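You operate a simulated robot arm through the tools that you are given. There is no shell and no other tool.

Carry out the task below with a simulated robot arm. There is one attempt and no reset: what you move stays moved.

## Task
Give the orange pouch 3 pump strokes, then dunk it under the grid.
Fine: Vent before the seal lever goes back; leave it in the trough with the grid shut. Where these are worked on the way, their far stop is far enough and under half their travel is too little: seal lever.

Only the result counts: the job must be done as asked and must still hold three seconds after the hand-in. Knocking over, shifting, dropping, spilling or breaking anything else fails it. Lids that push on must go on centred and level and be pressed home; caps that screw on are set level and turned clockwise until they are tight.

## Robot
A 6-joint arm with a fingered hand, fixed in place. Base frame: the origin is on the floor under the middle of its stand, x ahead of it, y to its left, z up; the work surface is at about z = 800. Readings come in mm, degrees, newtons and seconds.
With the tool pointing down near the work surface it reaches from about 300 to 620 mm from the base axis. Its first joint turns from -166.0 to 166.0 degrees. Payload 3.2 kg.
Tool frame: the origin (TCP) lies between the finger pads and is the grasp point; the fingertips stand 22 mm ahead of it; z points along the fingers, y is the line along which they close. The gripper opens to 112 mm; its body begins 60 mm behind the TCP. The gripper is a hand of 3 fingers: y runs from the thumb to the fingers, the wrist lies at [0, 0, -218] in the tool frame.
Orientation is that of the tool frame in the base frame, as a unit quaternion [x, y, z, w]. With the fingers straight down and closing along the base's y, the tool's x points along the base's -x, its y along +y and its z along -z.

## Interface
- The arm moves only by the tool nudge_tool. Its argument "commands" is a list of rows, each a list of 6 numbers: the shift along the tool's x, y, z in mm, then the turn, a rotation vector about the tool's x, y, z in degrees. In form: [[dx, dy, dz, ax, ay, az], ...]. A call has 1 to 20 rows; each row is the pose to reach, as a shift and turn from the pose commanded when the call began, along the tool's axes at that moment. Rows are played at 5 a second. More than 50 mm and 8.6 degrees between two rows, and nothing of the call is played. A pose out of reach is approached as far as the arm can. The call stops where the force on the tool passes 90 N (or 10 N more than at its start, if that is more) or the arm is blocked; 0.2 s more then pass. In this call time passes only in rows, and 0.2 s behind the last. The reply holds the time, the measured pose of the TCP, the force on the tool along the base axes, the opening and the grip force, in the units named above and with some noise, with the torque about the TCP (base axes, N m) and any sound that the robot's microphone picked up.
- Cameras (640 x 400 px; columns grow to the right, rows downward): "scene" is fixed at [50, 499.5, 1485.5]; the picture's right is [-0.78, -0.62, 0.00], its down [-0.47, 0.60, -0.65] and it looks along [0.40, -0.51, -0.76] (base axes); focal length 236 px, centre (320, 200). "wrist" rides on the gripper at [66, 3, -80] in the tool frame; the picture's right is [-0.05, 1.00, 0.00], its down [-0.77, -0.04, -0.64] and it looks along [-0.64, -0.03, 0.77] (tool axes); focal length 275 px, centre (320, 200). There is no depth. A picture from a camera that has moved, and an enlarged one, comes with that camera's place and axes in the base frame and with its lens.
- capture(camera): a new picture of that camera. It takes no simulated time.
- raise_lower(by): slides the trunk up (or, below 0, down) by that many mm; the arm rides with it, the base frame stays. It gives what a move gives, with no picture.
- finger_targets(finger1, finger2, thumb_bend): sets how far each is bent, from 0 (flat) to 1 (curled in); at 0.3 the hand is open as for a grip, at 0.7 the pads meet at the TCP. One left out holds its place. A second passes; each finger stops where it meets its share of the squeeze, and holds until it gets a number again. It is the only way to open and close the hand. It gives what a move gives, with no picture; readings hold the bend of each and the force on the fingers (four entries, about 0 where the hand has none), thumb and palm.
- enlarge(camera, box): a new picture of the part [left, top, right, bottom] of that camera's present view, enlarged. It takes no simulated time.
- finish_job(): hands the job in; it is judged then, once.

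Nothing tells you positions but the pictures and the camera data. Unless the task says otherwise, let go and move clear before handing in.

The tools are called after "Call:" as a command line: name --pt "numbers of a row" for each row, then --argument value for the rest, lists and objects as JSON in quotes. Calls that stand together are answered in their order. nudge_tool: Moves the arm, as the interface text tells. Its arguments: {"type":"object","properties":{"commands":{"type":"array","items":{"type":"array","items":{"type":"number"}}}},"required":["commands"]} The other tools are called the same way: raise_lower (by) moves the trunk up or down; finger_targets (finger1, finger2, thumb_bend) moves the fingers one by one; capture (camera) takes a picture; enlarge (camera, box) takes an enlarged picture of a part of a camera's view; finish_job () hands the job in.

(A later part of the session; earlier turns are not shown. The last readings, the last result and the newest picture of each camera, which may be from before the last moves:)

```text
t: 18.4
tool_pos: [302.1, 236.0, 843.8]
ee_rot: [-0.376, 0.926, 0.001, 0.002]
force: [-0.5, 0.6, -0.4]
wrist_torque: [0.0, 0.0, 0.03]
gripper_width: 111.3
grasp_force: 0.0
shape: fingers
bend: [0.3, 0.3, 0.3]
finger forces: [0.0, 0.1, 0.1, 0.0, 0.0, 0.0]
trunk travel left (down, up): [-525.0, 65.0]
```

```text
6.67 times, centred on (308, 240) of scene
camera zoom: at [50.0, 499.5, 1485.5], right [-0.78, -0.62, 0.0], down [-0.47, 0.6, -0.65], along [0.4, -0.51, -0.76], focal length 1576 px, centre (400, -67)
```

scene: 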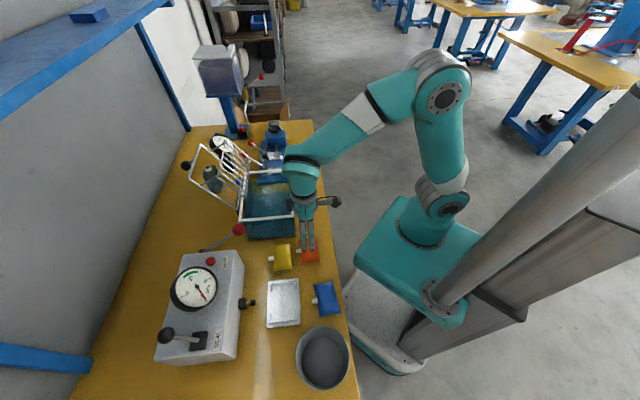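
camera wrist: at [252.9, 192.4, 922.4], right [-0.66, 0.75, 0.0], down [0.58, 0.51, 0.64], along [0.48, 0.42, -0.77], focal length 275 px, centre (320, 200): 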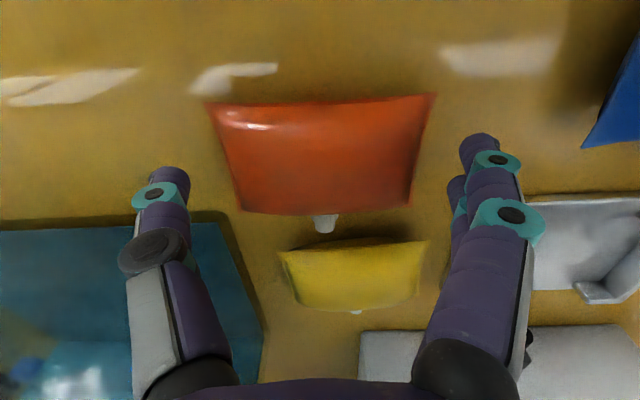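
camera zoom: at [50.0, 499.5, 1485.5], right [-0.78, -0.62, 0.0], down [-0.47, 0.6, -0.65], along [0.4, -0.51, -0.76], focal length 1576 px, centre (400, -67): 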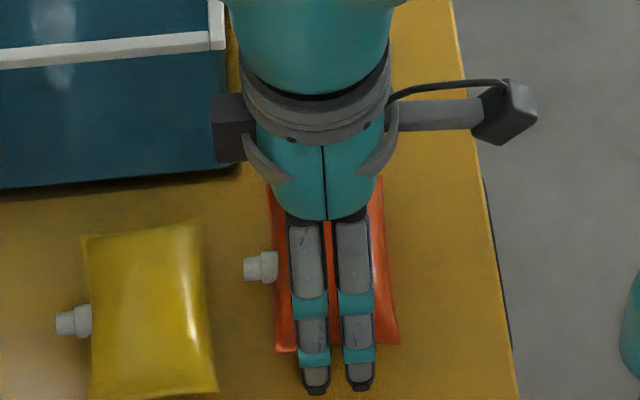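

Call:
finger_targets --finger1 0.45 --finger2 0.45 --thumb_bend 0.45

Call:
nudge_tool --pt "0 0 -2 0 0 0" --pt "0 0 -4 0 0 0" --pt "0 0 -8 0 0 0" --pt "0 0 -8 0 0 0"

Call:
capture --camera "wrist"

Call:
enlarge --camera "scene" --box '[278, 210, 338, 270]'

```text
t: 19.4
tool_pos: [303.7, 236.5, 843.4]
ee_rot: [-0.377, 0.926, 0.001, 0.0]
force: [0.0, -0.4, 1.0]
wrist_torque: [0.03, -0.02, -0.03]
gripper_width: 86.8
grasp_force: 7.5
shape: fingers
bend: [0.39, 0.39, 0.42]
finger forces: [3.6, 3.7, 0.0, 0.1, 7.3, 0.0]
trunk travel left (down, up): [-525.0, 65.0]
```

```text
t: 20.4
tool_pos: [302.2, 236.2, 851.4]
ee_rot: [-0.377, 0.926, 0.0, 0.0]
force: [0.3, -0.1, 0.1]
wrist_torque: [-0.01, 0.01, 0.0]
gripper_width: 86.8
grasp_force: 7.3
shape: fingers
bend: [0.39, 0.39, 0.42]
finger forces: [3.6, 3.6, 0.1, 0.0, 7.3, 0.1]
trunk travel left (down, up): [-525.0, 65.0]
```

```text
taken
camera wrist: at [252.9, 192.8, 930.4], right [-0.66, 0.75, 0.0], down [0.58, 0.51, 0.64], along [0.48, 0.42, -0.77], focal length 275 px, centre (320, 200)
```

wrist: 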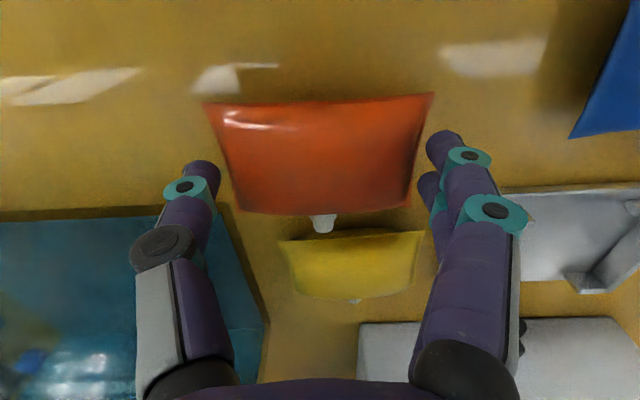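

```text
6.67 times, centred on (308, 240) of scene
camera zoom: at [50.0, 499.5, 1485.5], right [-0.78, -0.62, 0.0], down [-0.47, 0.6, -0.65], along [0.4, -0.51, -0.76], focal length 1576 px, centre (400, -67)
```

zoom: 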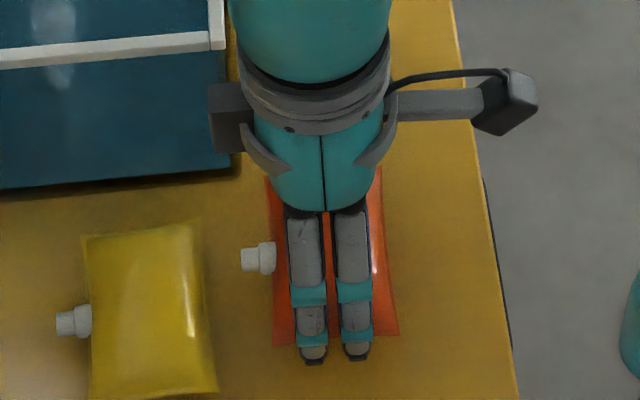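

Call:
finger_targets --finger1 0.48 --finger2 0.48 --thumb_bend 0.5

Call:
nudge_tool --pt "0 0 -15 0 0 0" --pt "0 0 -30 0 0 0" --pt "-20 36 -42 0 0 0" --pt "-42 76 -42 0 0 0" --pt "-62 114 -42 0 0 0" --pt "-77 146 -42 0 0 0" --pt "-77 146 -30 0 0 0" --pt "-77 146 -30 0 0 0"

Call:
capture --camera "wrist"

Call:
enlarge --camera "scene" --box '[260, 270, 305, 325]'

```text
t: 21.4
tool_pos: [302.3, 237.8, 853.3]
ee_rot: [-0.377, 0.926, 0.0, 0.0]
force: [0.3, 0.0, -1.4]
wrist_torque: [0.03, 0.04, 0.0]
gripper_width: 86.0
grasp_force: 12.7
shape: fingers
bend: [0.39, 0.39, 0.44]
finger forces: [6.2, 6.1, 0.1, 0.0, 12.3, 0.1]
trunk travel left (down, up): [-525.0, 65.0]
```

```text
t: 23.2
tool_pos: [256.1, 395.4, 881.6]
ee_rot: [-0.377, 0.926, 0.001, 0.001]
force: [0.7, -0.1, 0.1]
wrist_torque: [0.0, 0.04, 0.0]
gripper_width: 86.1
grasp_force: 11.8
shape: fingers
bend: [0.39, 0.39, 0.44]
finger forces: [6.1, 6.1, 0.0, 0.0, 12.3, 0.1]
trunk travel left (down, up): [-525.0, 65.0]
```

```text
taken
camera wrist: at [205.8, 351.2, 959.8], right [-0.66, 0.75, 0.0], down [0.58, 0.51, 0.64], along [0.48, 0.42, -0.77], focal length 275 px, centre (320, 200)
```

wrist: 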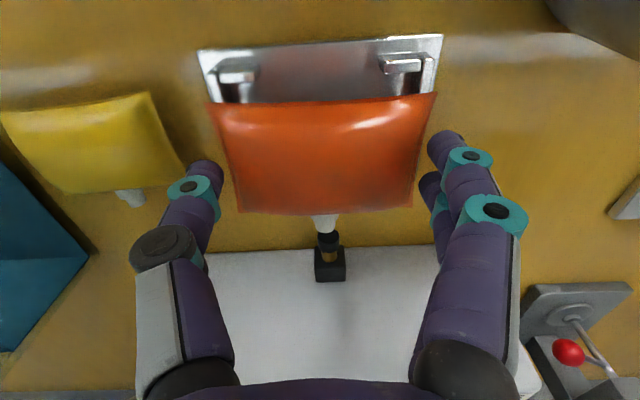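

```text
7.27 times, centred on (282, 298) of scene
camera zoom: at [50.0, 499.5, 1485.5], right [-0.78, -0.62, 0.0], down [-0.47, 0.6, -0.65], along [0.4, -0.51, -0.76], focal length 1719 px, centre (593, -509)
```

zoom: 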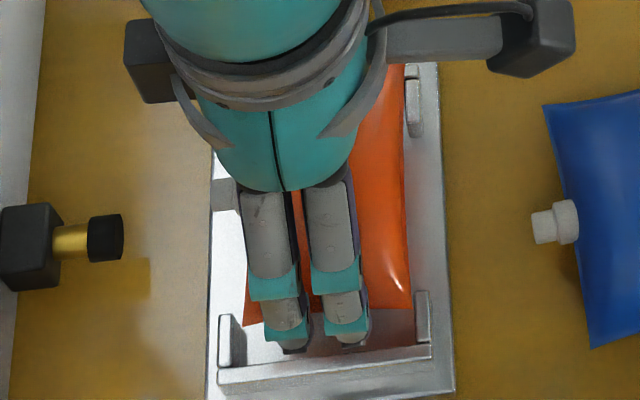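

Call:
nudge_tool --pt "-4 0 0 0 0 -0.5" --pt "-8 0 0 0 0 -1" --pt "-8 0 8 0 0 -1" --pt "-8 0 16 0 0 -1" --pt "-8 0 16 0 0 -1"

Call:
capture --camera "wrist"

Call:
enlarge --camera "scene" --box '[260, 270, 305, 325]'

```text
t: 24.4
tool_pos: [261.6, 401.8, 866.1]
ee_rot: [-0.386, 0.923, 0.001, 0.001]
force: [-0.6, -1.1, 3.7]
wrist_torque: [0.02, -0.05, 0.02]
gripper_width: 85.8
grasp_force: 12.2
shape: fingers
bend: [0.39, 0.39, 0.44]
finger forces: [5.9, 6.1, 0.0, 0.0, 12.4, 0.0]
trunk travel left (down, up): [-525.0, 65.0]
```

```text
taken
camera wrist: at [212.4, 355.7, 944.6], right [-0.68, 0.74, 0.0], down [0.57, 0.52, 0.64], along [0.47, 0.43, -0.77], focal length 275 px, centre (320, 200)
```

wrist: 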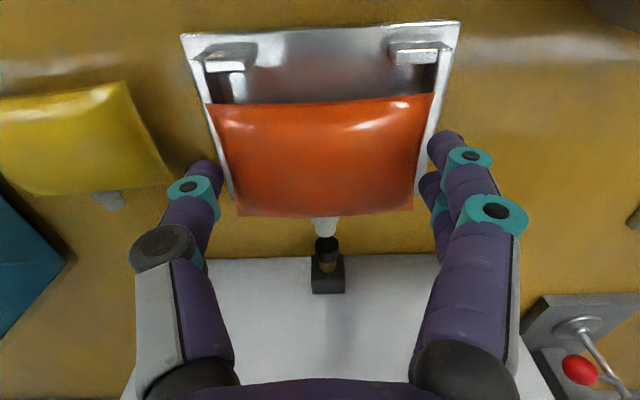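

```text
7.27 times, centred on (282, 298) of scene
camera zoom: at [50.0, 499.5, 1485.5], right [-0.78, -0.62, 0.0], down [-0.47, 0.6, -0.65], along [0.4, -0.51, -0.76], focal length 1719 px, centre (593, -509)
```

zoom: 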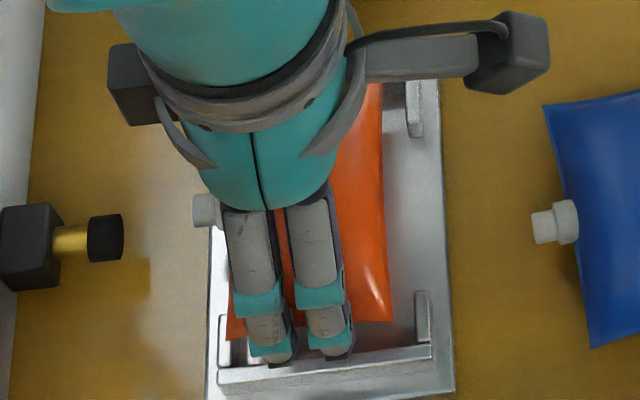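

Call:
enlarge --camera "scene" --box '[270, 300, 296, 326]'

Call:
enlarge --camera "wrist" --box '[180, 20, 470, 240]'

Call:
nudge_tool --pt "0 0 2 0 0 0" --pt "0 0 2 0 0 0"

```text
15.38 times, centred on (283, 313) of scene
camera zoom: at [50.0, 499.5, 1485.5], right [-0.78, -0.62, 0.0], down [-0.47, 0.6, -0.65], along [0.4, -0.51, -0.76], focal length 3637 px, centre (889, -1538)
```

zoom: 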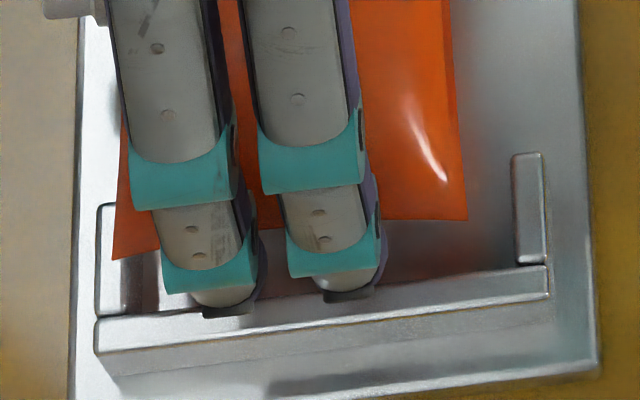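

```text
1.82 times, centred on (325, 130) of wrist
camera zoom: at [212.4, 355.7, 944.6], right [-0.68, 0.74, 0.0], down [0.57, 0.52, 0.64], along [0.47, 0.43, -0.77], focal length 500 px, centre (311, 327)
```

zoom: 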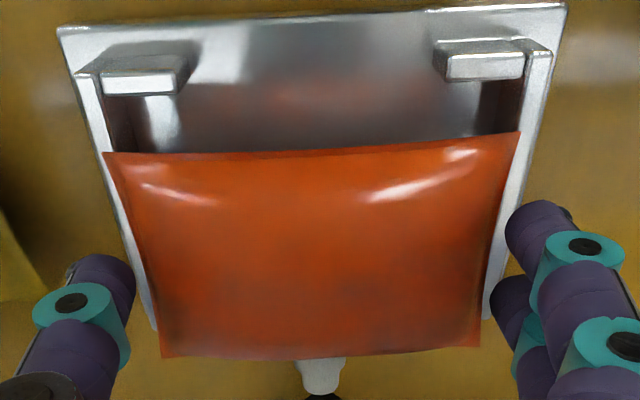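

```text
t: 25.0
tool_pos: [260.7, 399.9, 862.9]
ee_rot: [-0.386, 0.923, 0.0, 0.002]
force: [-2.3, -1.4, 4.9]
wrist_torque: [0.06, -0.03, 0.0]
gripper_width: 85.9
grasp_force: 12.1
shape: fingers
bend: [0.39, 0.4, 0.44]
finger forces: [6.1, 6.0, 0.2, 0.0, 12.3, 0.0]
trunk travel left (down, up): [-525.0, 65.0]
```

The contact force points toward the robot, so the pouch is touching the box-side tabs. I'll lift slightly, shift 2 mm toward the robot, and lower in small steps.

Call:
nudge_tool --pt "0 0 -5 0 0 0" --pt "2 0 -5 0 0 0" --pt "2.5 0 0 0 0 0" --pt "2.5 0 3 0 0 0" --pt "2.5 0 3 0 0 0"

Call:
enlarge --camera "wrist" --box '[180, 20, 470, 240]'

Call:
enlarge --camera "scene" --box '[270, 300, 296, 326]'

```text
t: 26.2
tool_pos: [260.2, 398.6, 860.6]
ee_rot: [-0.385, 0.923, 0.0, 0.001]
force: [0.4, 0.0, 0.4]
wrist_torque: [0.0, -0.02, -0.02]
gripper_width: 85.8
grasp_force: 12.1
shape: fingers
bend: [0.39, 0.4, 0.44]
finger forces: [6.0, 6.1, 0.0, 0.0, 12.4, 0.0]
trunk travel left (down, up): [-525.0, 65.0]
```

```text
1.82 times, centred on (325, 130) of wrist
camera zoom: at [211.0, 354.0, 939.1], right [-0.68, 0.74, 0.0], down [0.57, 0.52, 0.64], along [0.47, 0.43, -0.77], focal length 500 px, centre (311, 327)
```

zoom: 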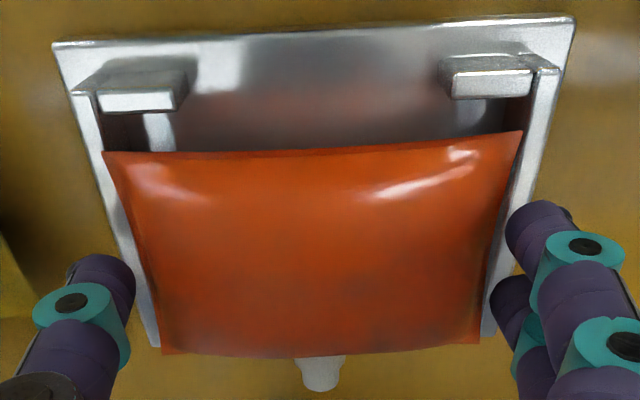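

```text
15.38 times, centred on (283, 313) of scene
camera zoom: at [50.0, 499.5, 1485.5], right [-0.78, -0.62, 0.0], down [-0.47, 0.6, -0.65], along [0.4, -0.51, -0.76], focal length 3637 px, centre (889, -1538)
```

zoom: 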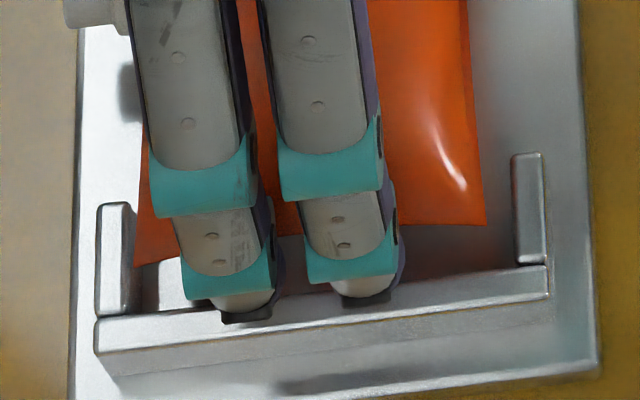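

Call:
nudge_tool --pt "0 0 2 0 0 0" --pt "0 0 4 0 0 0" --pt "0 0 4 0 0 0"

Call:
nudge_tool --pt "0 0 2 0 0 0" --pt "0 0 3 0 0 0" --pt "0 0 3 0 0 0"

Call:
enlarge --camera "wrist" --box '[180, 20, 470, 240]'

Call:
enlarge --camera "scene" --box '[270, 300, 296, 326]'

```text
t: 27.0
tool_pos: [260.4, 399.1, 856.8]
ee_rot: [-0.385, 0.923, 0.001, 0.0]
force: [0.9, 0.1, -1.0]
wrist_torque: [0.0, -0.01, 0.01]
gripper_width: 85.9
grasp_force: 12.4
shape: fingers
bend: [0.39, 0.4, 0.44]
finger forces: [6.0, 6.2, 0.0, 0.0, 12.3, 0.0]
trunk travel left (down, up): [-525.0, 65.0]
```

```text
t: 27.8
tool_pos: [260.0, 398.6, 853.9]
ee_rot: [-0.385, 0.923, 0.001, 0.001]
force: [-0.8, -0.1, -0.1]
wrist_torque: [-0.01, 0.0, -0.02]
gripper_width: 85.7
grasp_force: 12.1
shape: fingers
bend: [0.39, 0.4, 0.44]
finger forces: [6.0, 6.2, 0.1, 0.0, 12.3, 0.0]
trunk travel left (down, up): [-525.0, 65.0]
```

```text
1.82 times, centred on (325, 130) of wrist
camera zoom: at [210.8, 353.7, 932.3], right [-0.68, 0.74, 0.0], down [0.57, 0.52, 0.64], along [0.47, 0.43, -0.77], focal length 500 px, centre (311, 327)
```

zoom: 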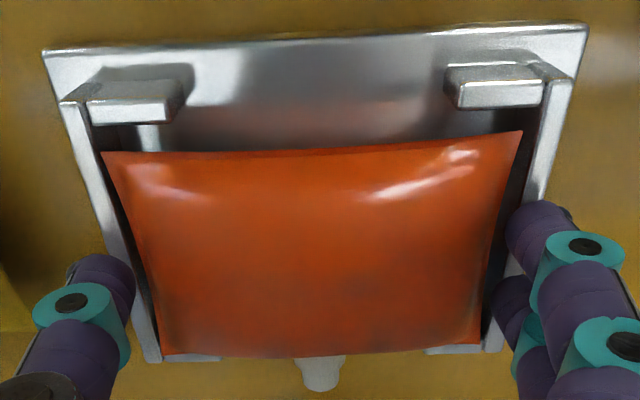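

```text
15.38 times, centred on (283, 313) of scene
camera zoom: at [50.0, 499.5, 1485.5], right [-0.78, -0.62, 0.0], down [-0.47, 0.6, -0.65], along [0.4, -0.51, -0.76], focal length 3637 px, centre (889, -1538)
```

zoom: 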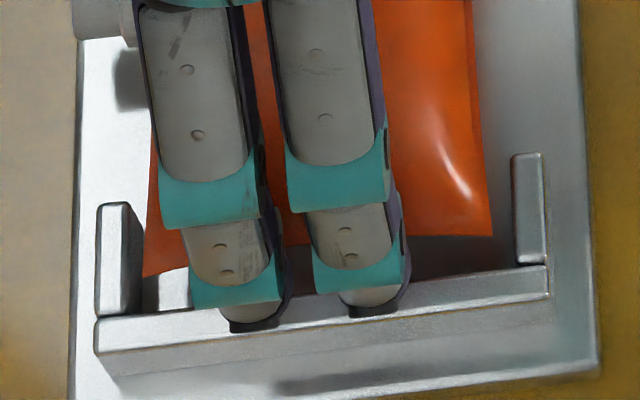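

Call:
nudge_tool --pt "0 0 2 0 0 0" --pt "0 0 3 0 0 0" --pt "0 0 3 0 0 0"

Call:
nudge_tool --pt "0 0 1.5 0 0 0" --pt "0 0 1.5 0 0 0"

Call:
enlarge --camera "scene" --box '[270, 300, 296, 326]'

```text
t: 28.6
tool_pos: [259.4, 399.4, 851.8]
ee_rot: [-0.385, 0.923, 0.001, 0.002]
force: [1.7, -0.1, 5.0]
wrist_torque: [-0.02, -0.01, 0.03]
gripper_width: 85.8
grasp_force: 12.6
shape: fingers
bend: [0.39, 0.4, 0.44]
finger forces: [6.0, 5.8, 0.0, 0.0, 12.4, 0.1]
trunk travel left (down, up): [-525.0, 65.0]
```

```text
t: 29.2
tool_pos: [259.3, 398.8, 849.5]
ee_rot: [-0.386, 0.922, 0.002, 0.001]
force: [0.1, 1.9, 14.8]
wrist_torque: [0.07, 0.06, 0.0]
gripper_width: 85.7
grasp_force: 11.5
shape: fingers
bend: [0.4, 0.4, 0.45]
finger forces: [5.7, 5.8, 0.0, 0.0, 11.9, 0.0]
trunk travel left (down, up): [-525.0, 65.0]
```

```text
15.38 times, centred on (283, 313) of scene
camera zoom: at [50.0, 499.5, 1485.5], right [-0.78, -0.62, 0.0], down [-0.47, 0.6, -0.65], along [0.4, -0.51, -0.76], focal length 3637 px, centre (889, -1538)
```

zoom: 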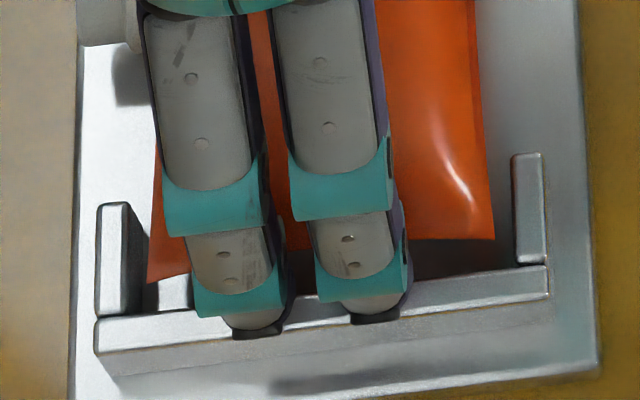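

Call:
nudge_tool --pt "0 0 -1 0 0 0" --pt "0 0 -2 0 0 0"

Call:
finger_targets --finger1 0.3 --finger2 0.3 --thumb_bend 0.3

Call:
capture --camera "wrist"

Call:
enlarge --camera "scene" --box '[260, 270, 305, 325]'

```text
t: 29.8
tool_pos: [260.9, 397.9, 850.9]
ee_rot: [-0.385, 0.923, 0.0, 0.001]
force: [-0.6, 2.0, 6.2]
wrist_torque: [0.03, 0.07, -0.03]
gripper_width: 85.6
grasp_force: 12.7
shape: fingers
bend: [0.4, 0.4, 0.45]
finger forces: [6.4, 6.5, 0.0, 0.0, 11.5, 0.0]
trunk travel left (down, up): [-525.0, 65.0]
```

```text
t: 30.8
tool_pos: [259.8, 399.0, 851.3]
ee_rot: [-0.386, 0.923, 0.001, 0.002]
force: [-0.7, 0.3, 0.6]
wrist_torque: [0.03, -0.02, 0.0]
gripper_width: 111.3
grasp_force: 0.1
shape: fingers
bend: [0.3, 0.3, 0.3]
finger forces: [0.0, 0.0, 0.0, 0.0, 0.0, 0.0]
trunk travel left (down, up): [-525.0, 65.0]
```

```text
taken
camera wrist: at [211.1, 354.0, 929.8], right [-0.68, 0.74, 0.0], down [0.57, 0.52, 0.64], along [0.47, 0.43, -0.77], focal length 275 px, centre (320, 200)
```

wrist: 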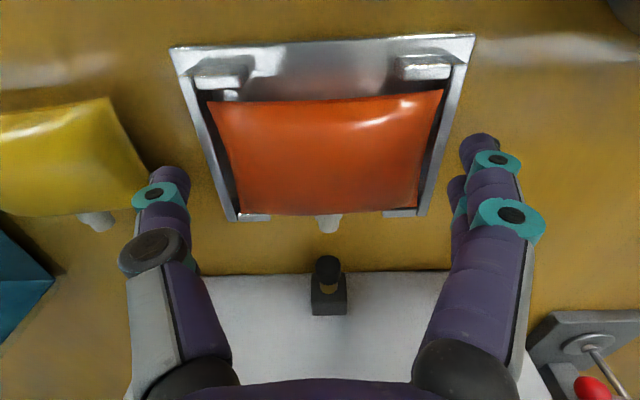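

```text
7.27 times, centred on (282, 298) of scene
camera zoom: at [50.0, 499.5, 1485.5], right [-0.78, -0.62, 0.0], down [-0.47, 0.6, -0.65], along [0.4, -0.51, -0.76], focal length 1719 px, centre (593, -509)
```

zoom: 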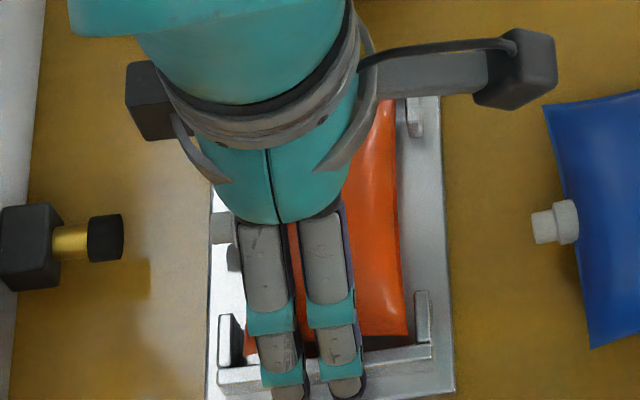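

The pouch is in the nest. I'll back off upward and check how it sits.

Call:
nudge_tool --pt "0 0 -15 0 0 0" --pt "0 0 -45 0 0 0" --pt "0 0 -90 0 0 0" --pt "0 0 -130 0 0 0" --pt "0 0 -150 0 0 0"

Call:
enlarge --camera "wrist" --box '[220, 40, 440, 240]'

Call:
capture --camera "scene"

```text
t: 32.0
tool_pos: [258.6, 397.9, 1001.1]
ee_rot: [-0.385, 0.923, 0.0, 0.001]
force: [0.4, 0.5, -0.4]
wrist_torque: [-0.01, -0.01, -0.01]
gripper_width: 110.9
grasp_force: 0.0
shape: fingers
bend: [0.3, 0.3, 0.3]
finger forces: [0.0, 0.0, 0.0, 0.0, 0.1, 0.0]
trunk travel left (down, up): [-525.0, 65.0]
```

```text
2.00 times, centred on (330, 140) of wrist
camera zoom: at [209.8, 353.8, 1079.6], right [-0.68, 0.74, 0.0], down [0.57, 0.52, 0.64], along [0.47, 0.43, -0.77], focal length 551 px, centre (300, 320)
```

zoom: 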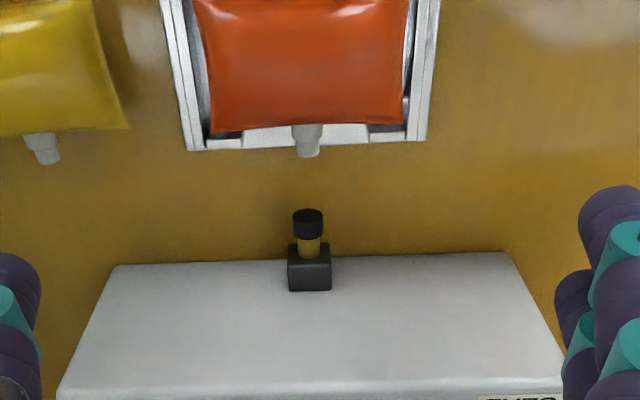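

```text
taken
```

scene: 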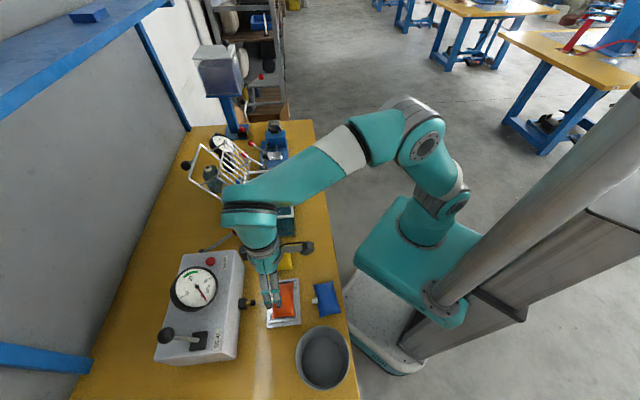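

The pouch is seated with its nozzle in line with the port. Next I'll study the seal lever closely.

Call:
enlarge --camera "scene" --box '[150, 310, 230, 365]'

Call:
enlarge --camera "scene" --box '[165, 215, 255, 300]'

Call:
enlarge --camera "scene" --box '[255, 265, 310, 330]'

```text
7.27 times, centred on (190, 338) of scene
camera zoom: at [50.0, 499.5, 1485.5], right [-0.78, -0.62, 0.0], down [-0.47, 0.6, -0.65], along [0.4, -0.51, -0.76], focal length 1719 px, centre (1266, -800)
```

zoom: 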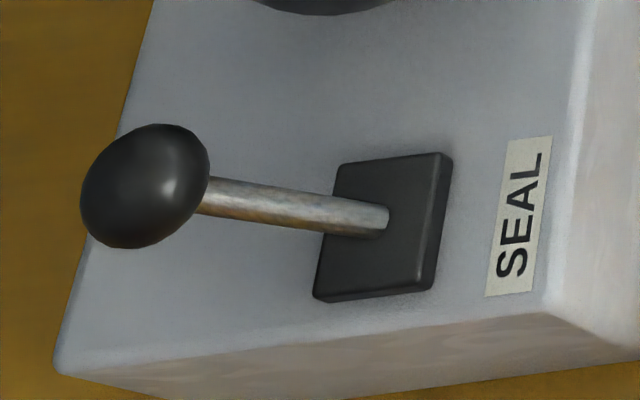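

```text
4.71 times, centred on (210, 258) of scene
camera zoom: at [50.0, 499.5, 1485.5], right [-0.78, -0.62, 0.0], down [-0.47, 0.6, -0.65], along [0.4, -0.51, -0.76], focal length 1112 px, centre (838, -71)
```

zoom: 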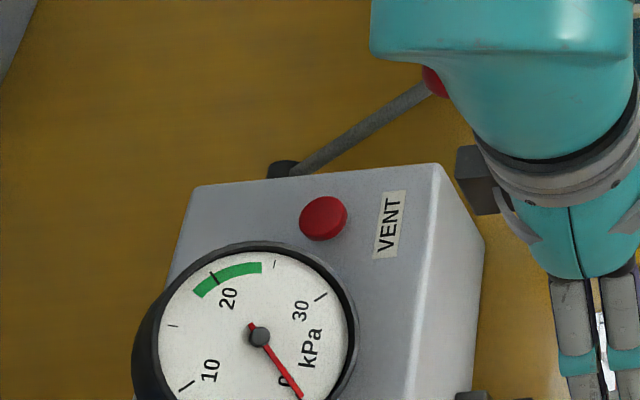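

```text
6.15 times, centred on (282, 298) of scene
camera zoom: at [50.0, 499.5, 1485.5], right [-0.78, -0.62, 0.0], down [-0.47, 0.6, -0.65], along [0.4, -0.51, -0.76], focal length 1455 px, centre (551, -400)
```

zoom: 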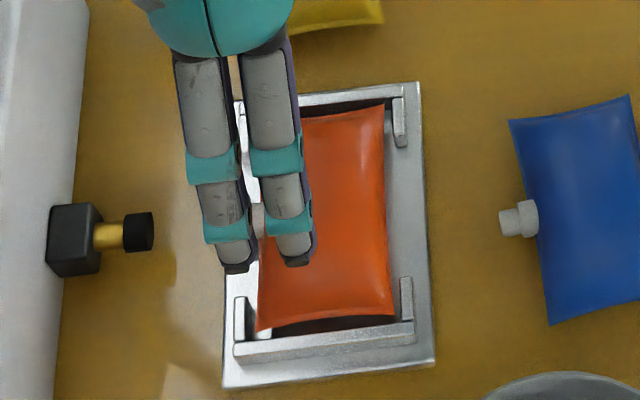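

Next is the seal lever: its ball is about (332, 605, 989) with the pivot about (309, 581, 918), leaning away from the tray. I'll partly close the hand so the thumb clears the gauge, tilt it about 35° outward for reach, and stop short of the ball to check.

Call:
finger_targets --finger1 0.48 --finger2 0.48 --thumb_bend 0.5

Call:
nudge_tool --pt "-10 8 -30 0 -2 0" --pt "-25 18 -55 0 -6 0" --pt "-45 30 -62 0 -12 0" --pt "-70 45 -62 0 -18 0" --pt "-95 62 -62 0 -24 0" --pt "-122 78 -62 0 -30 0" --pt "-147.2 94.1 -61.6 0 -35 0" --pt "-147.2 94.1 -61.6 0 -35 0"

Call:
capture --camera "wrist"

Call:
capture --camera "scene"

```text
t: 33.0
tool_pos: [258.3, 398.3, 1000.9]
ee_rot: [-0.385, 0.923, 0.0, 0.001]
force: [-0.1, 0.5, 0.2]
wrist_torque: [-0.03, 0.03, -0.02]
gripper_width: 58.8
grasp_force: 0.2
shape: fingers
bend: [0.48, 0.48, 0.5]
finger forces: [0.0, 0.0, 0.1, 0.0, 0.0, 0.0]
trunk travel left (down, up): [-525.0, 65.0]
```

```text
t: 34.8
tool_pos: [295.7, 569.7, 1062.2]
ee_rot: [-0.367, 0.88, 0.117, 0.279]
force: [-0.6, 0.7, -0.7]
wrist_torque: [0.01, 0.01, -0.01]
gripper_width: 58.5
grasp_force: 0.1
shape: fingers
bend: [0.48, 0.48, 0.5]
finger forces: [0.1, 0.0, 0.1, 0.0, 0.0, 0.0]
trunk travel left (down, up): [-525.0, 65.0]
```

```text
taken
camera wrist: at [222.3, 500.5, 1088.4], right [-0.68, 0.73, 0.03], down [0.21, 0.16, 0.96], along [0.7, 0.66, -0.27], focal length 275 px, centre (320, 200)
```

wrist: 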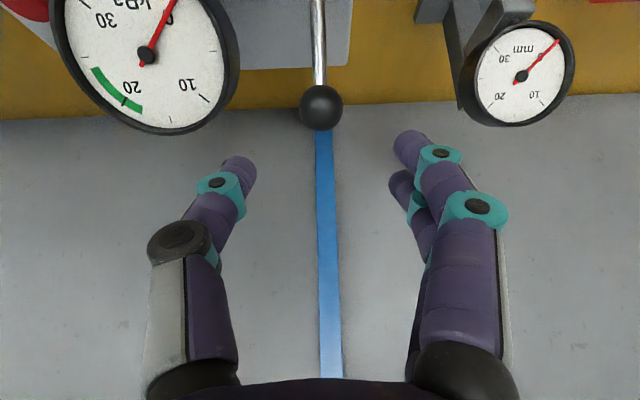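

```text
taken
```

scene: 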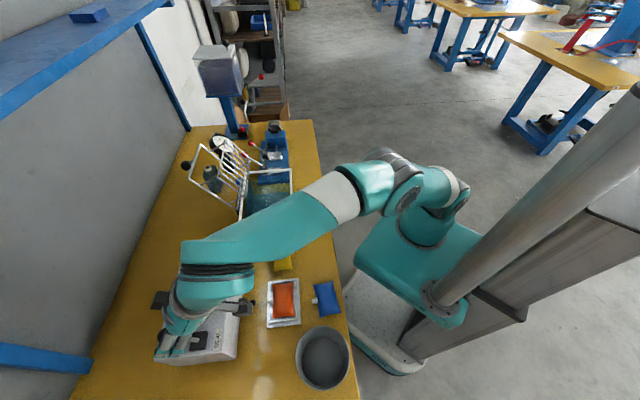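

The reach is fine. I'll offset the hand about 10 mm away from the gauge, reshape the fingers around where the ball will be, and advance most of the way.

Call:
finger_targets --finger1 0.57 --finger2 0.57 --thumb_bend 0.46

Call:
nudge_tool --pt "1 5 10 0 0 0" --pt "2 10 25 0 0 0" --pt "2 10 40 0 0 0" --pt "2 10 52 0 0 0" --pt "2 10 60 0 0 0"

Call:
capture --camera "wrist"

Call:
enlarge --camera "scene" --box '[130, 270, 250, 370]'

```text
t: 35.8
tool_pos: [295.5, 569.3, 1062.5]
ee_rot: [-0.367, 0.88, 0.116, 0.279]
force: [-0.9, 0.2, 0.2]
wrist_torque: [0.01, 0.01, -0.02]
gripper_width: 52.6
grasp_force: 0.0
shape: fingers
bend: [0.56, 0.56, 0.46]
finger forces: [0.0, 0.0, 0.1, 0.0, 0.0, 0.0]
trunk travel left (down, up): [-525.0, 65.0]
```

```text
t: 37.0
tool_pos: [311.6, 600.5, 1012.9]
ee_rot: [-0.367, 0.88, 0.116, 0.278]
force: [-0.5, -0.2, -0.1]
wrist_torque: [0.01, 0.01, -0.02]
gripper_width: 52.5
grasp_force: 0.2
shape: fingers
bend: [0.56, 0.56, 0.46]
finger forces: [0.1, 0.0, 0.0, 0.0, 0.0, 0.0]
trunk travel left (down, up): [-525.0, 65.0]
```

```text
taken
camera wrist: at [238.9, 530.9, 1038.5], right [-0.68, 0.73, 0.03], down [0.21, 0.16, 0.96], along [0.7, 0.66, -0.27], focal length 275 px, centre (320, 200)
```

wrist: 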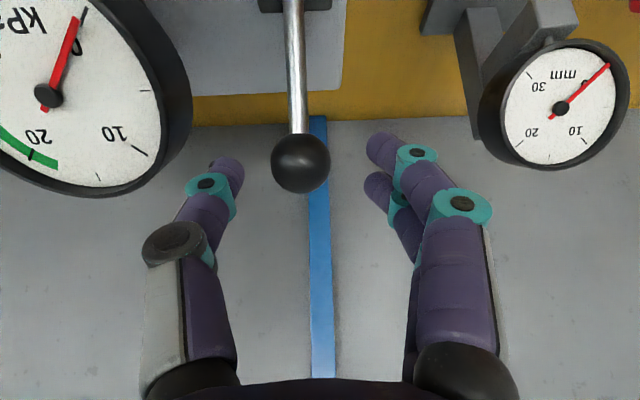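

```text
4.00 times, centred on (190, 320) of scene
camera zoom: at [50.0, 499.5, 1485.5], right [-0.78, -0.62, 0.0], down [-0.47, 0.6, -0.65], along [0.4, -0.51, -0.76], focal length 946 px, centre (840, -280)
```

zoom: 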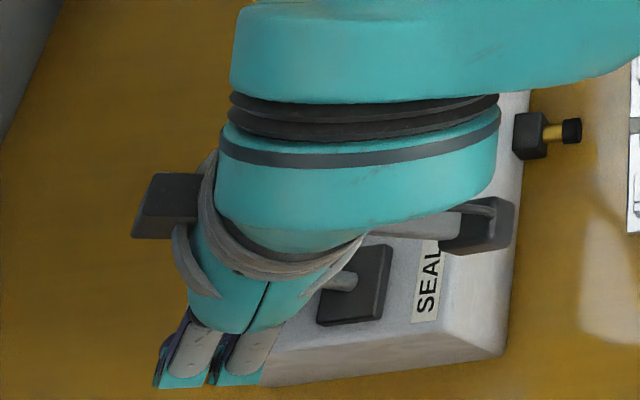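

Call:
nudge_tool --pt "0.5 3 8 0 0 0" --pt "1 3 16 0 0 0" --pt "1 3 24 0 0 0" --pt "1 3 30 0 0 0" --pt "1 3 30 0 0 0"

Call:
capture --camera "wrist"

```text
t: 38.2
tool_pos: [319.3, 609.3, 986.0]
ee_rot: [-0.367, 0.88, 0.116, 0.278]
force: [0.1, 0.7, 0.1]
wrist_torque: [0.01, 0.0, 0.0]
gripper_width: 52.4
grasp_force: 0.0
shape: fingers
bend: [0.56, 0.56, 0.46]
finger forces: [0.0, 0.0, 0.0, 0.0, 0.0, 0.0]
out of reach, approached as far as the arm can: row 3, 4, 5
trunk travel left (down, up): [-525.0, 65.0]
```

```text
taken
camera wrist: at [246.1, 540.5, 1012.3], right [-0.68, 0.73, 0.03], down [0.21, 0.16, 0.96], along [0.7, 0.66, -0.27], focal length 275 px, centre (320, 200)
```

wrist: 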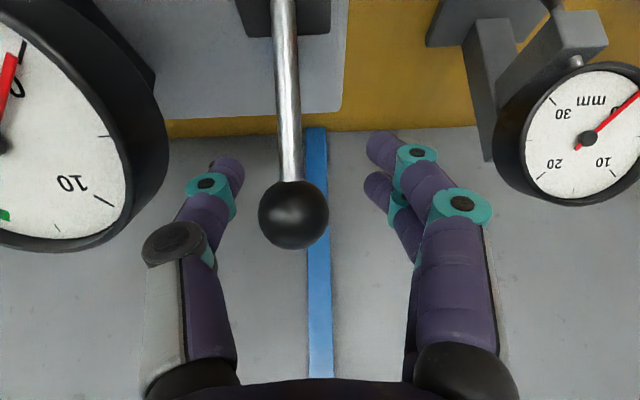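

The ball is between thumb and fingers but the arm is at its reach limit. I'll tilt the hand another 10° outward to gain reach and re-centre on the ball.

Call:
nudge_tool --pt "-1 -0.5 -2 0 -3 0" --pt "-3 -1 -2 0 -7 0" --pt "-5 -2 -1 0 -10 0" --pt "-5 -2 -1 0 -10 0"

Call:
capture --camera "wrist"

Call:
enlarge --camera "scene" --box '[130, 270, 250, 370]'

```text
t: 39.2
tool_pos: [321.8, 610.8, 990.1]
ee_rot: [-0.355, 0.852, 0.149, 0.354]
force: [0.3, 0.2, 0.1]
wrist_torque: [0.0, -0.04, -0.01]
gripper_width: 52.7
grasp_force: 0.1
shape: fingers
bend: [0.56, 0.56, 0.46]
finger forces: [0.0, 0.0, 0.1, 0.0, 0.1, 0.0]
trunk travel left (down, up): [-525.0, 65.0]
```

```text
taken
camera wrist: at [247.2, 539.0, 998.4], right [-0.69, 0.73, 0.03], down [0.09, 0.04, 0.99], along [0.72, 0.69, -0.09], focal length 275 px, centre (320, 200)
```

wrist: 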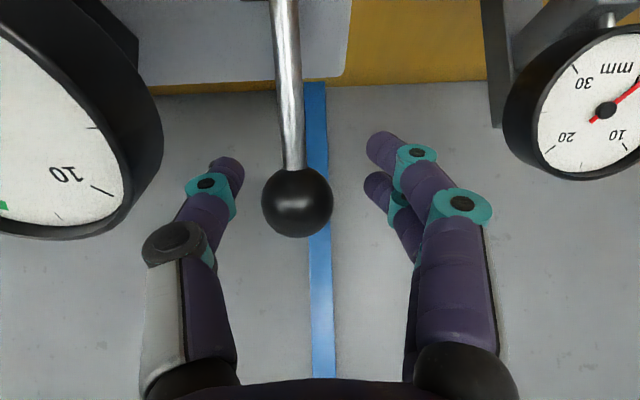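

```text
4.00 times, centred on (190, 320) of scene
camera zoom: at [50.0, 499.5, 1485.5], right [-0.78, -0.62, 0.0], down [-0.47, 0.6, -0.65], along [0.4, -0.51, -0.76], focal length 946 px, centre (840, -280)
```

zoom: 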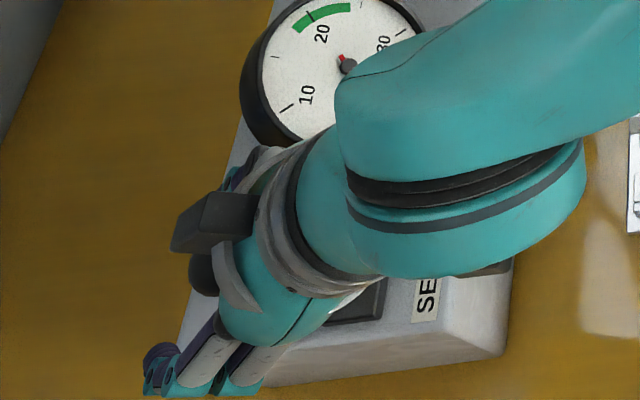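

Call:
finger_targets --finger1 0.72 --finger2 0.72 --thumb_bend 0.58

Call:
capture --camera "wrist"

```text
t: 40.2
tool_pos: [322.3, 611.0, 990.6]
ee_rot: [-0.355, 0.852, 0.148, 0.354]
force: [0.7, -0.1, -0.2]
wrist_torque: [-0.01, -0.02, -0.03]
gripper_width: 16.7
grasp_force: 0.0
shape: fingers
bend: [0.72, 0.72, 0.57]
finger forces: [0.0, 0.2, 0.0, 0.0, 0.2, 0.1]
trunk travel left (down, up): [-525.0, 65.0]
```

```text
taken
camera wrist: at [247.3, 539.0, 998.3], right [-0.69, 0.73, 0.03], down [0.09, 0.04, 0.99], along [0.72, 0.69, -0.1], focal length 275 px, centre (320, 200)
```

wrist: 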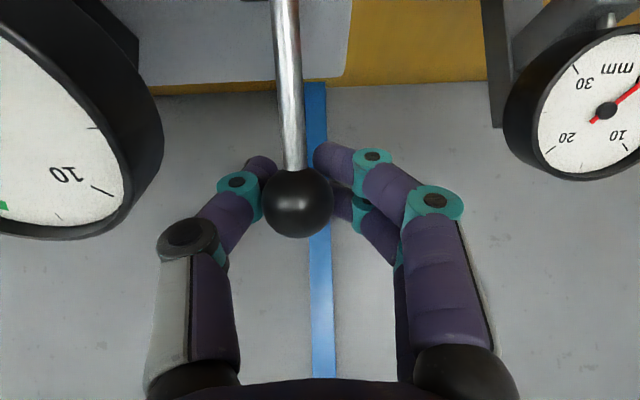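

The ball sits in the hollow of the hand with the fingertips behind it, which makes a good hook. I'll close the tips a little more behind the ball, then pull it along its arc toward the tray.

Call:
finger_targets --finger1 0.75 --finger2 0.75 --thumb_bend 0.61

Call:
nudge_tool --pt "0 0 -5 0 0 0" --pt "0 0 -10 0 0 0" --pt "0 0 -15 0 0 0"

Call:
capture --camera "wrist"

```text
t: 41.2
tool_pos: [322.6, 610.1, 989.4]
ee_rot: [-0.356, 0.853, 0.148, 0.353]
force: [0.3, 0.6, -1.6]
wrist_torque: [0.06, 0.02, -0.02]
gripper_width: 13.1
grasp_force: 3.6
shape: fingers
bend: [0.74, 0.74, 0.6]
finger forces: [1.9, 1.8, 0.0, 0.0, 3.7, 0.0]
trunk travel left (down, up): [-525.0, 65.0]
```

```text
t: 42.0
tool_pos: [313.6, 602.1, 1000.6]
ee_rot: [-0.356, 0.852, 0.148, 0.354]
force: [-0.1, -1.8, -4.9]
wrist_torque: [0.0, -0.02, 0.02]
gripper_width: 14.7
grasp_force: 3.4
shape: fingers
bend: [0.73, 0.75, 0.6]
finger forces: [4.2, 0.0, 0.0, 0.0, 2.3, 0.0]
trunk travel left (down, up): [-525.0, 65.0]
```

```text
taken
camera wrist: at [240.0, 531.9, 1008.7], right [-0.69, 0.73, 0.03], down [0.09, 0.04, 0.99], along [0.72, 0.69, -0.09], focal length 275 px, centre (320, 200)
```

wrist: 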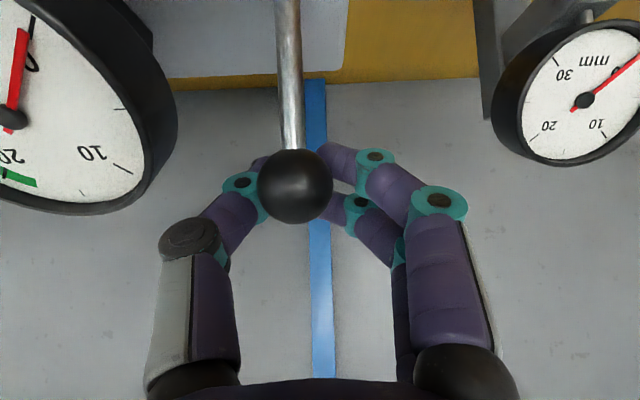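

The lever is following: the ball moved about 13 mm toward the tray on its arc. I'll keep pulling along the arc past vertical.

Call:
nudge_tool --pt "3 0 -5 0 0 0" --pt "6.5 0 -9.5 0 0 0" --pt "10 0 -13.4 0 0 0" --pt "14 0 -17 0 0 0" --pt "18 0 -20 0 0 0"

Call:
capture --camera "wrist"

Call:
enlarge --camera "scene" --box '[130, 270, 250, 370]'

```text
t: 43.2
tool_pos: [295.1, 583.6, 1002.9]
ee_rot: [-0.356, 0.852, 0.148, 0.353]
force: [0.3, 1.1, 0.4]
wrist_torque: [-0.03, 0.0, 0.02]
gripper_width: 8.3
grasp_force: 0.0
shape: fingers
bend: [0.75, 0.75, 0.61]
finger forces: [0.0, 0.0, 0.0, 0.0, 0.1, 0.1]
trunk travel left (down, up): [-525.0, 65.0]
```

```text
taken
camera wrist: at [220.7, 512.5, 1010.7], right [-0.69, 0.73, 0.03], down [0.09, 0.04, 0.99], along [0.72, 0.69, -0.09], focal length 275 px, centre (320, 200)
```

wrist: 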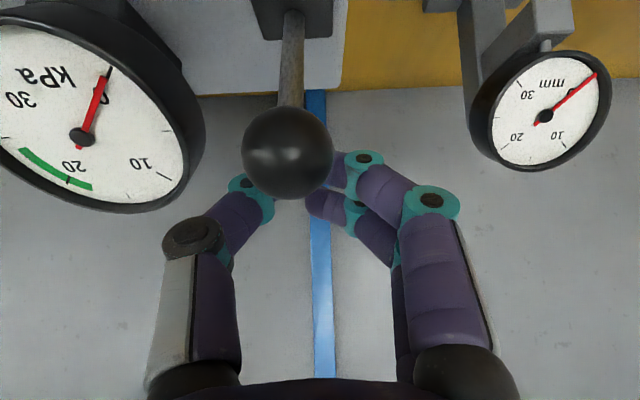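

```text
4.00 times, centred on (190, 320) of scene
camera zoom: at [50.0, 499.5, 1485.5], right [-0.78, -0.62, 0.0], down [-0.47, 0.6, -0.65], along [0.4, -0.51, -0.76], focal length 946 px, centre (840, -280)
```

zoom: 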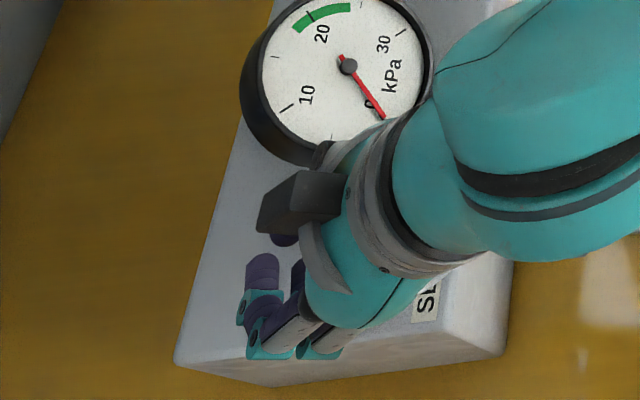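

The lever went past vertical, and the ball is now at about −21°, lying on the robot side of my fingers. The closed fingers are behind it, so I'll push along the arc toward the stop and watch the force.

Call:
nudge_tool --pt "5 0 -2 0 0 0" --pt "10 0 -4 0 0 0" --pt "14 0 -5 0 0 0"

Call:
capture --camera "wrist"

```text
t: 44.0
tool_pos: [286.6, 575.2, 996.1]
ee_rot: [-0.356, 0.852, 0.149, 0.353]
force: [2.5, 2.8, 0.2]
wrist_torque: [0.0, -0.02, 0.03]
gripper_width: 10.3
grasp_force: 2.0
shape: fingers
bend: [0.74, 0.75, 0.61]
finger forces: [2.9, 0.0, 0.0, 0.0, 1.0, 0.1]
trunk travel left (down, up): [-525.0, 65.0]
```

```text
taken
camera wrist: at [211.9, 503.1, 1003.6], right [-0.69, 0.73, 0.03], down [0.09, 0.04, 0.99], along [0.72, 0.69, -0.09], focal length 275 px, centre (320, 200)
```

wrist: 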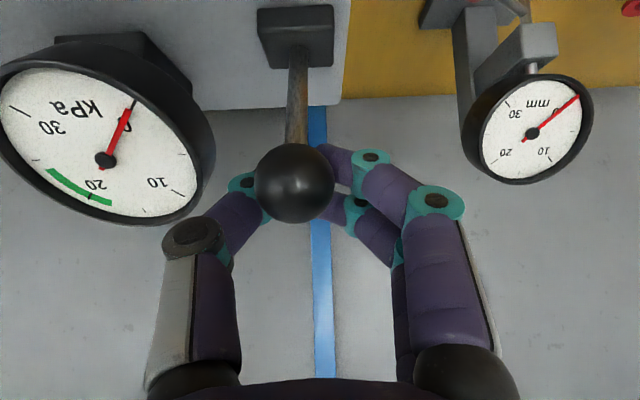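

Call:
enlarge --camera "scene" --box '[225, 265, 315, 335]'

Call:
nudge_tool --pt "3 0 -1 0 0 0" --pt "6 0 -2 0 0 0" --pt "6 0 -2 0 0 0"

Call:
capture --camera "wrist"

```text
5.71 times, centred on (270, 300) of scene
camera zoom: at [50.0, 499.5, 1485.5], right [-0.78, -0.62, 0.0], down [-0.47, 0.6, -0.65], along [0.4, -0.51, -0.76], focal length 1351 px, centre (606, -371)
```

zoom: 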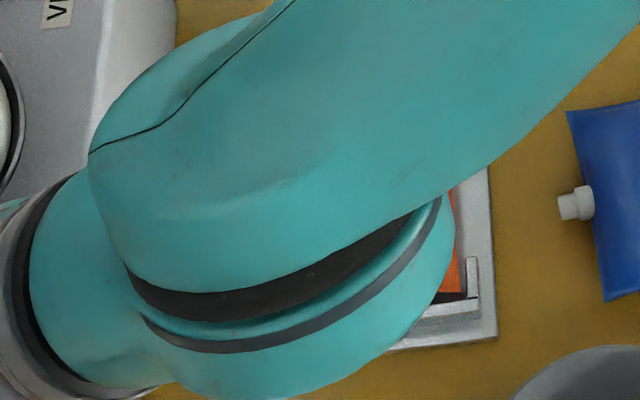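

```text
t: 44.8
tool_pos: [283.1, 570.1, 992.0]
ee_rot: [-0.355, 0.853, 0.147, 0.353]
force: [4.3, 4.9, 0.2]
wrist_torque: [0.04, -0.06, 0.1]
gripper_width: 13.1
grasp_force: 3.4
shape: fingers
bend: [0.73, 0.75, 0.6]
finger forces: [3.0, 0.6, 0.0, 0.0, 3.2, 0.0]
trunk travel left (down, up): [-525.0, 65.0]
```

```text
taken
camera wrist: at [208.3, 498.9, 1000.8], right [-0.69, 0.73, 0.03], down [0.09, 0.04, 0.99], along [0.72, 0.69, -0.1], focal length 275 px, centre (320, 200)
```

wrist: 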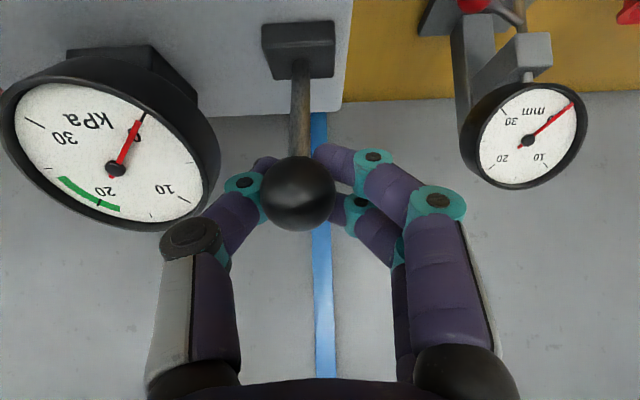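

The ball stopped firmly at about −21°, mirroring its starting angle, so the lever is on its far stop. I'll open, withdraw, and check the coupling at the pouch.

Call:
finger_targets --finger1 0.52 --finger2 0.52 --thumb_bend 0.46

Call:
nudge_tool --pt "-3 0 -5 0 0 0" --pt "-6 0 -25 0 0 0" --pt "-6 0 -55 0 0 0" --pt "-6 0 -90 0 0 0" --pt "-6 0 -110 0 0 0"

Call:
capture --camera "wrist"

Call:
capture --camera "scene"

```text
t: 45.8
tool_pos: [282.6, 570.7, 993.8]
ee_rot: [-0.355, 0.852, 0.147, 0.355]
force: [-0.6, 0.2, -0.6]
wrist_torque: [-0.03, 0.0, 0.03]
gripper_width: 57.5
grasp_force: 0.0
shape: fingers
bend: [0.52, 0.52, 0.46]
finger forces: [0.0, 0.1, 0.0, 0.0, 0.0, 0.1]
trunk travel left (down, up): [-525.0, 65.0]
```

```text
t: 47.0
tool_pos: [229.9, 518.5, 1074.0]
ee_rot: [-0.355, 0.853, 0.148, 0.354]
force: [0.0, -0.4, -0.1]
wrist_torque: [0.01, -0.01, -0.01]
gripper_width: 57.4
grasp_force: 0.0
shape: fingers
bend: [0.52, 0.52, 0.46]
finger forces: [0.1, 0.0, 0.0, 0.0, 0.0, 0.0]
trunk travel left (down, up): [-525.0, 65.0]
```

```text
taken
camera wrist: at [155.3, 446.0, 1082.5], right [-0.69, 0.73, 0.03], down [0.09, 0.04, 0.99], along [0.72, 0.69, -0.1], focal length 275 px, centre (320, 200)
```

wrist: 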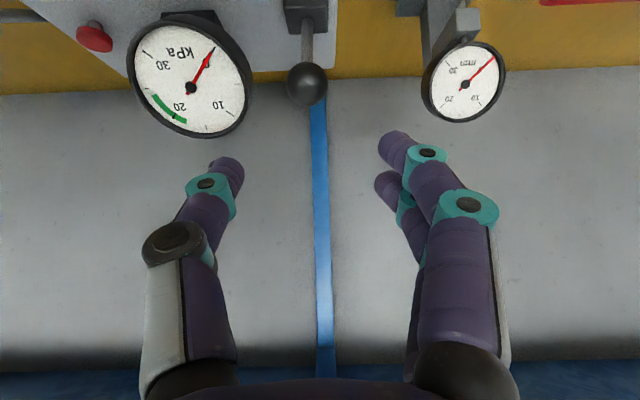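

```text
taken
```

scene: 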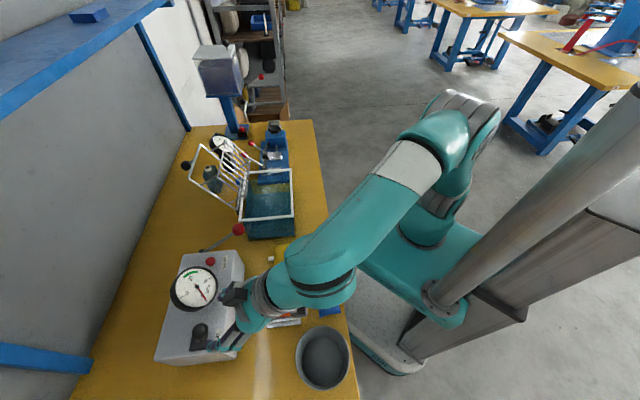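

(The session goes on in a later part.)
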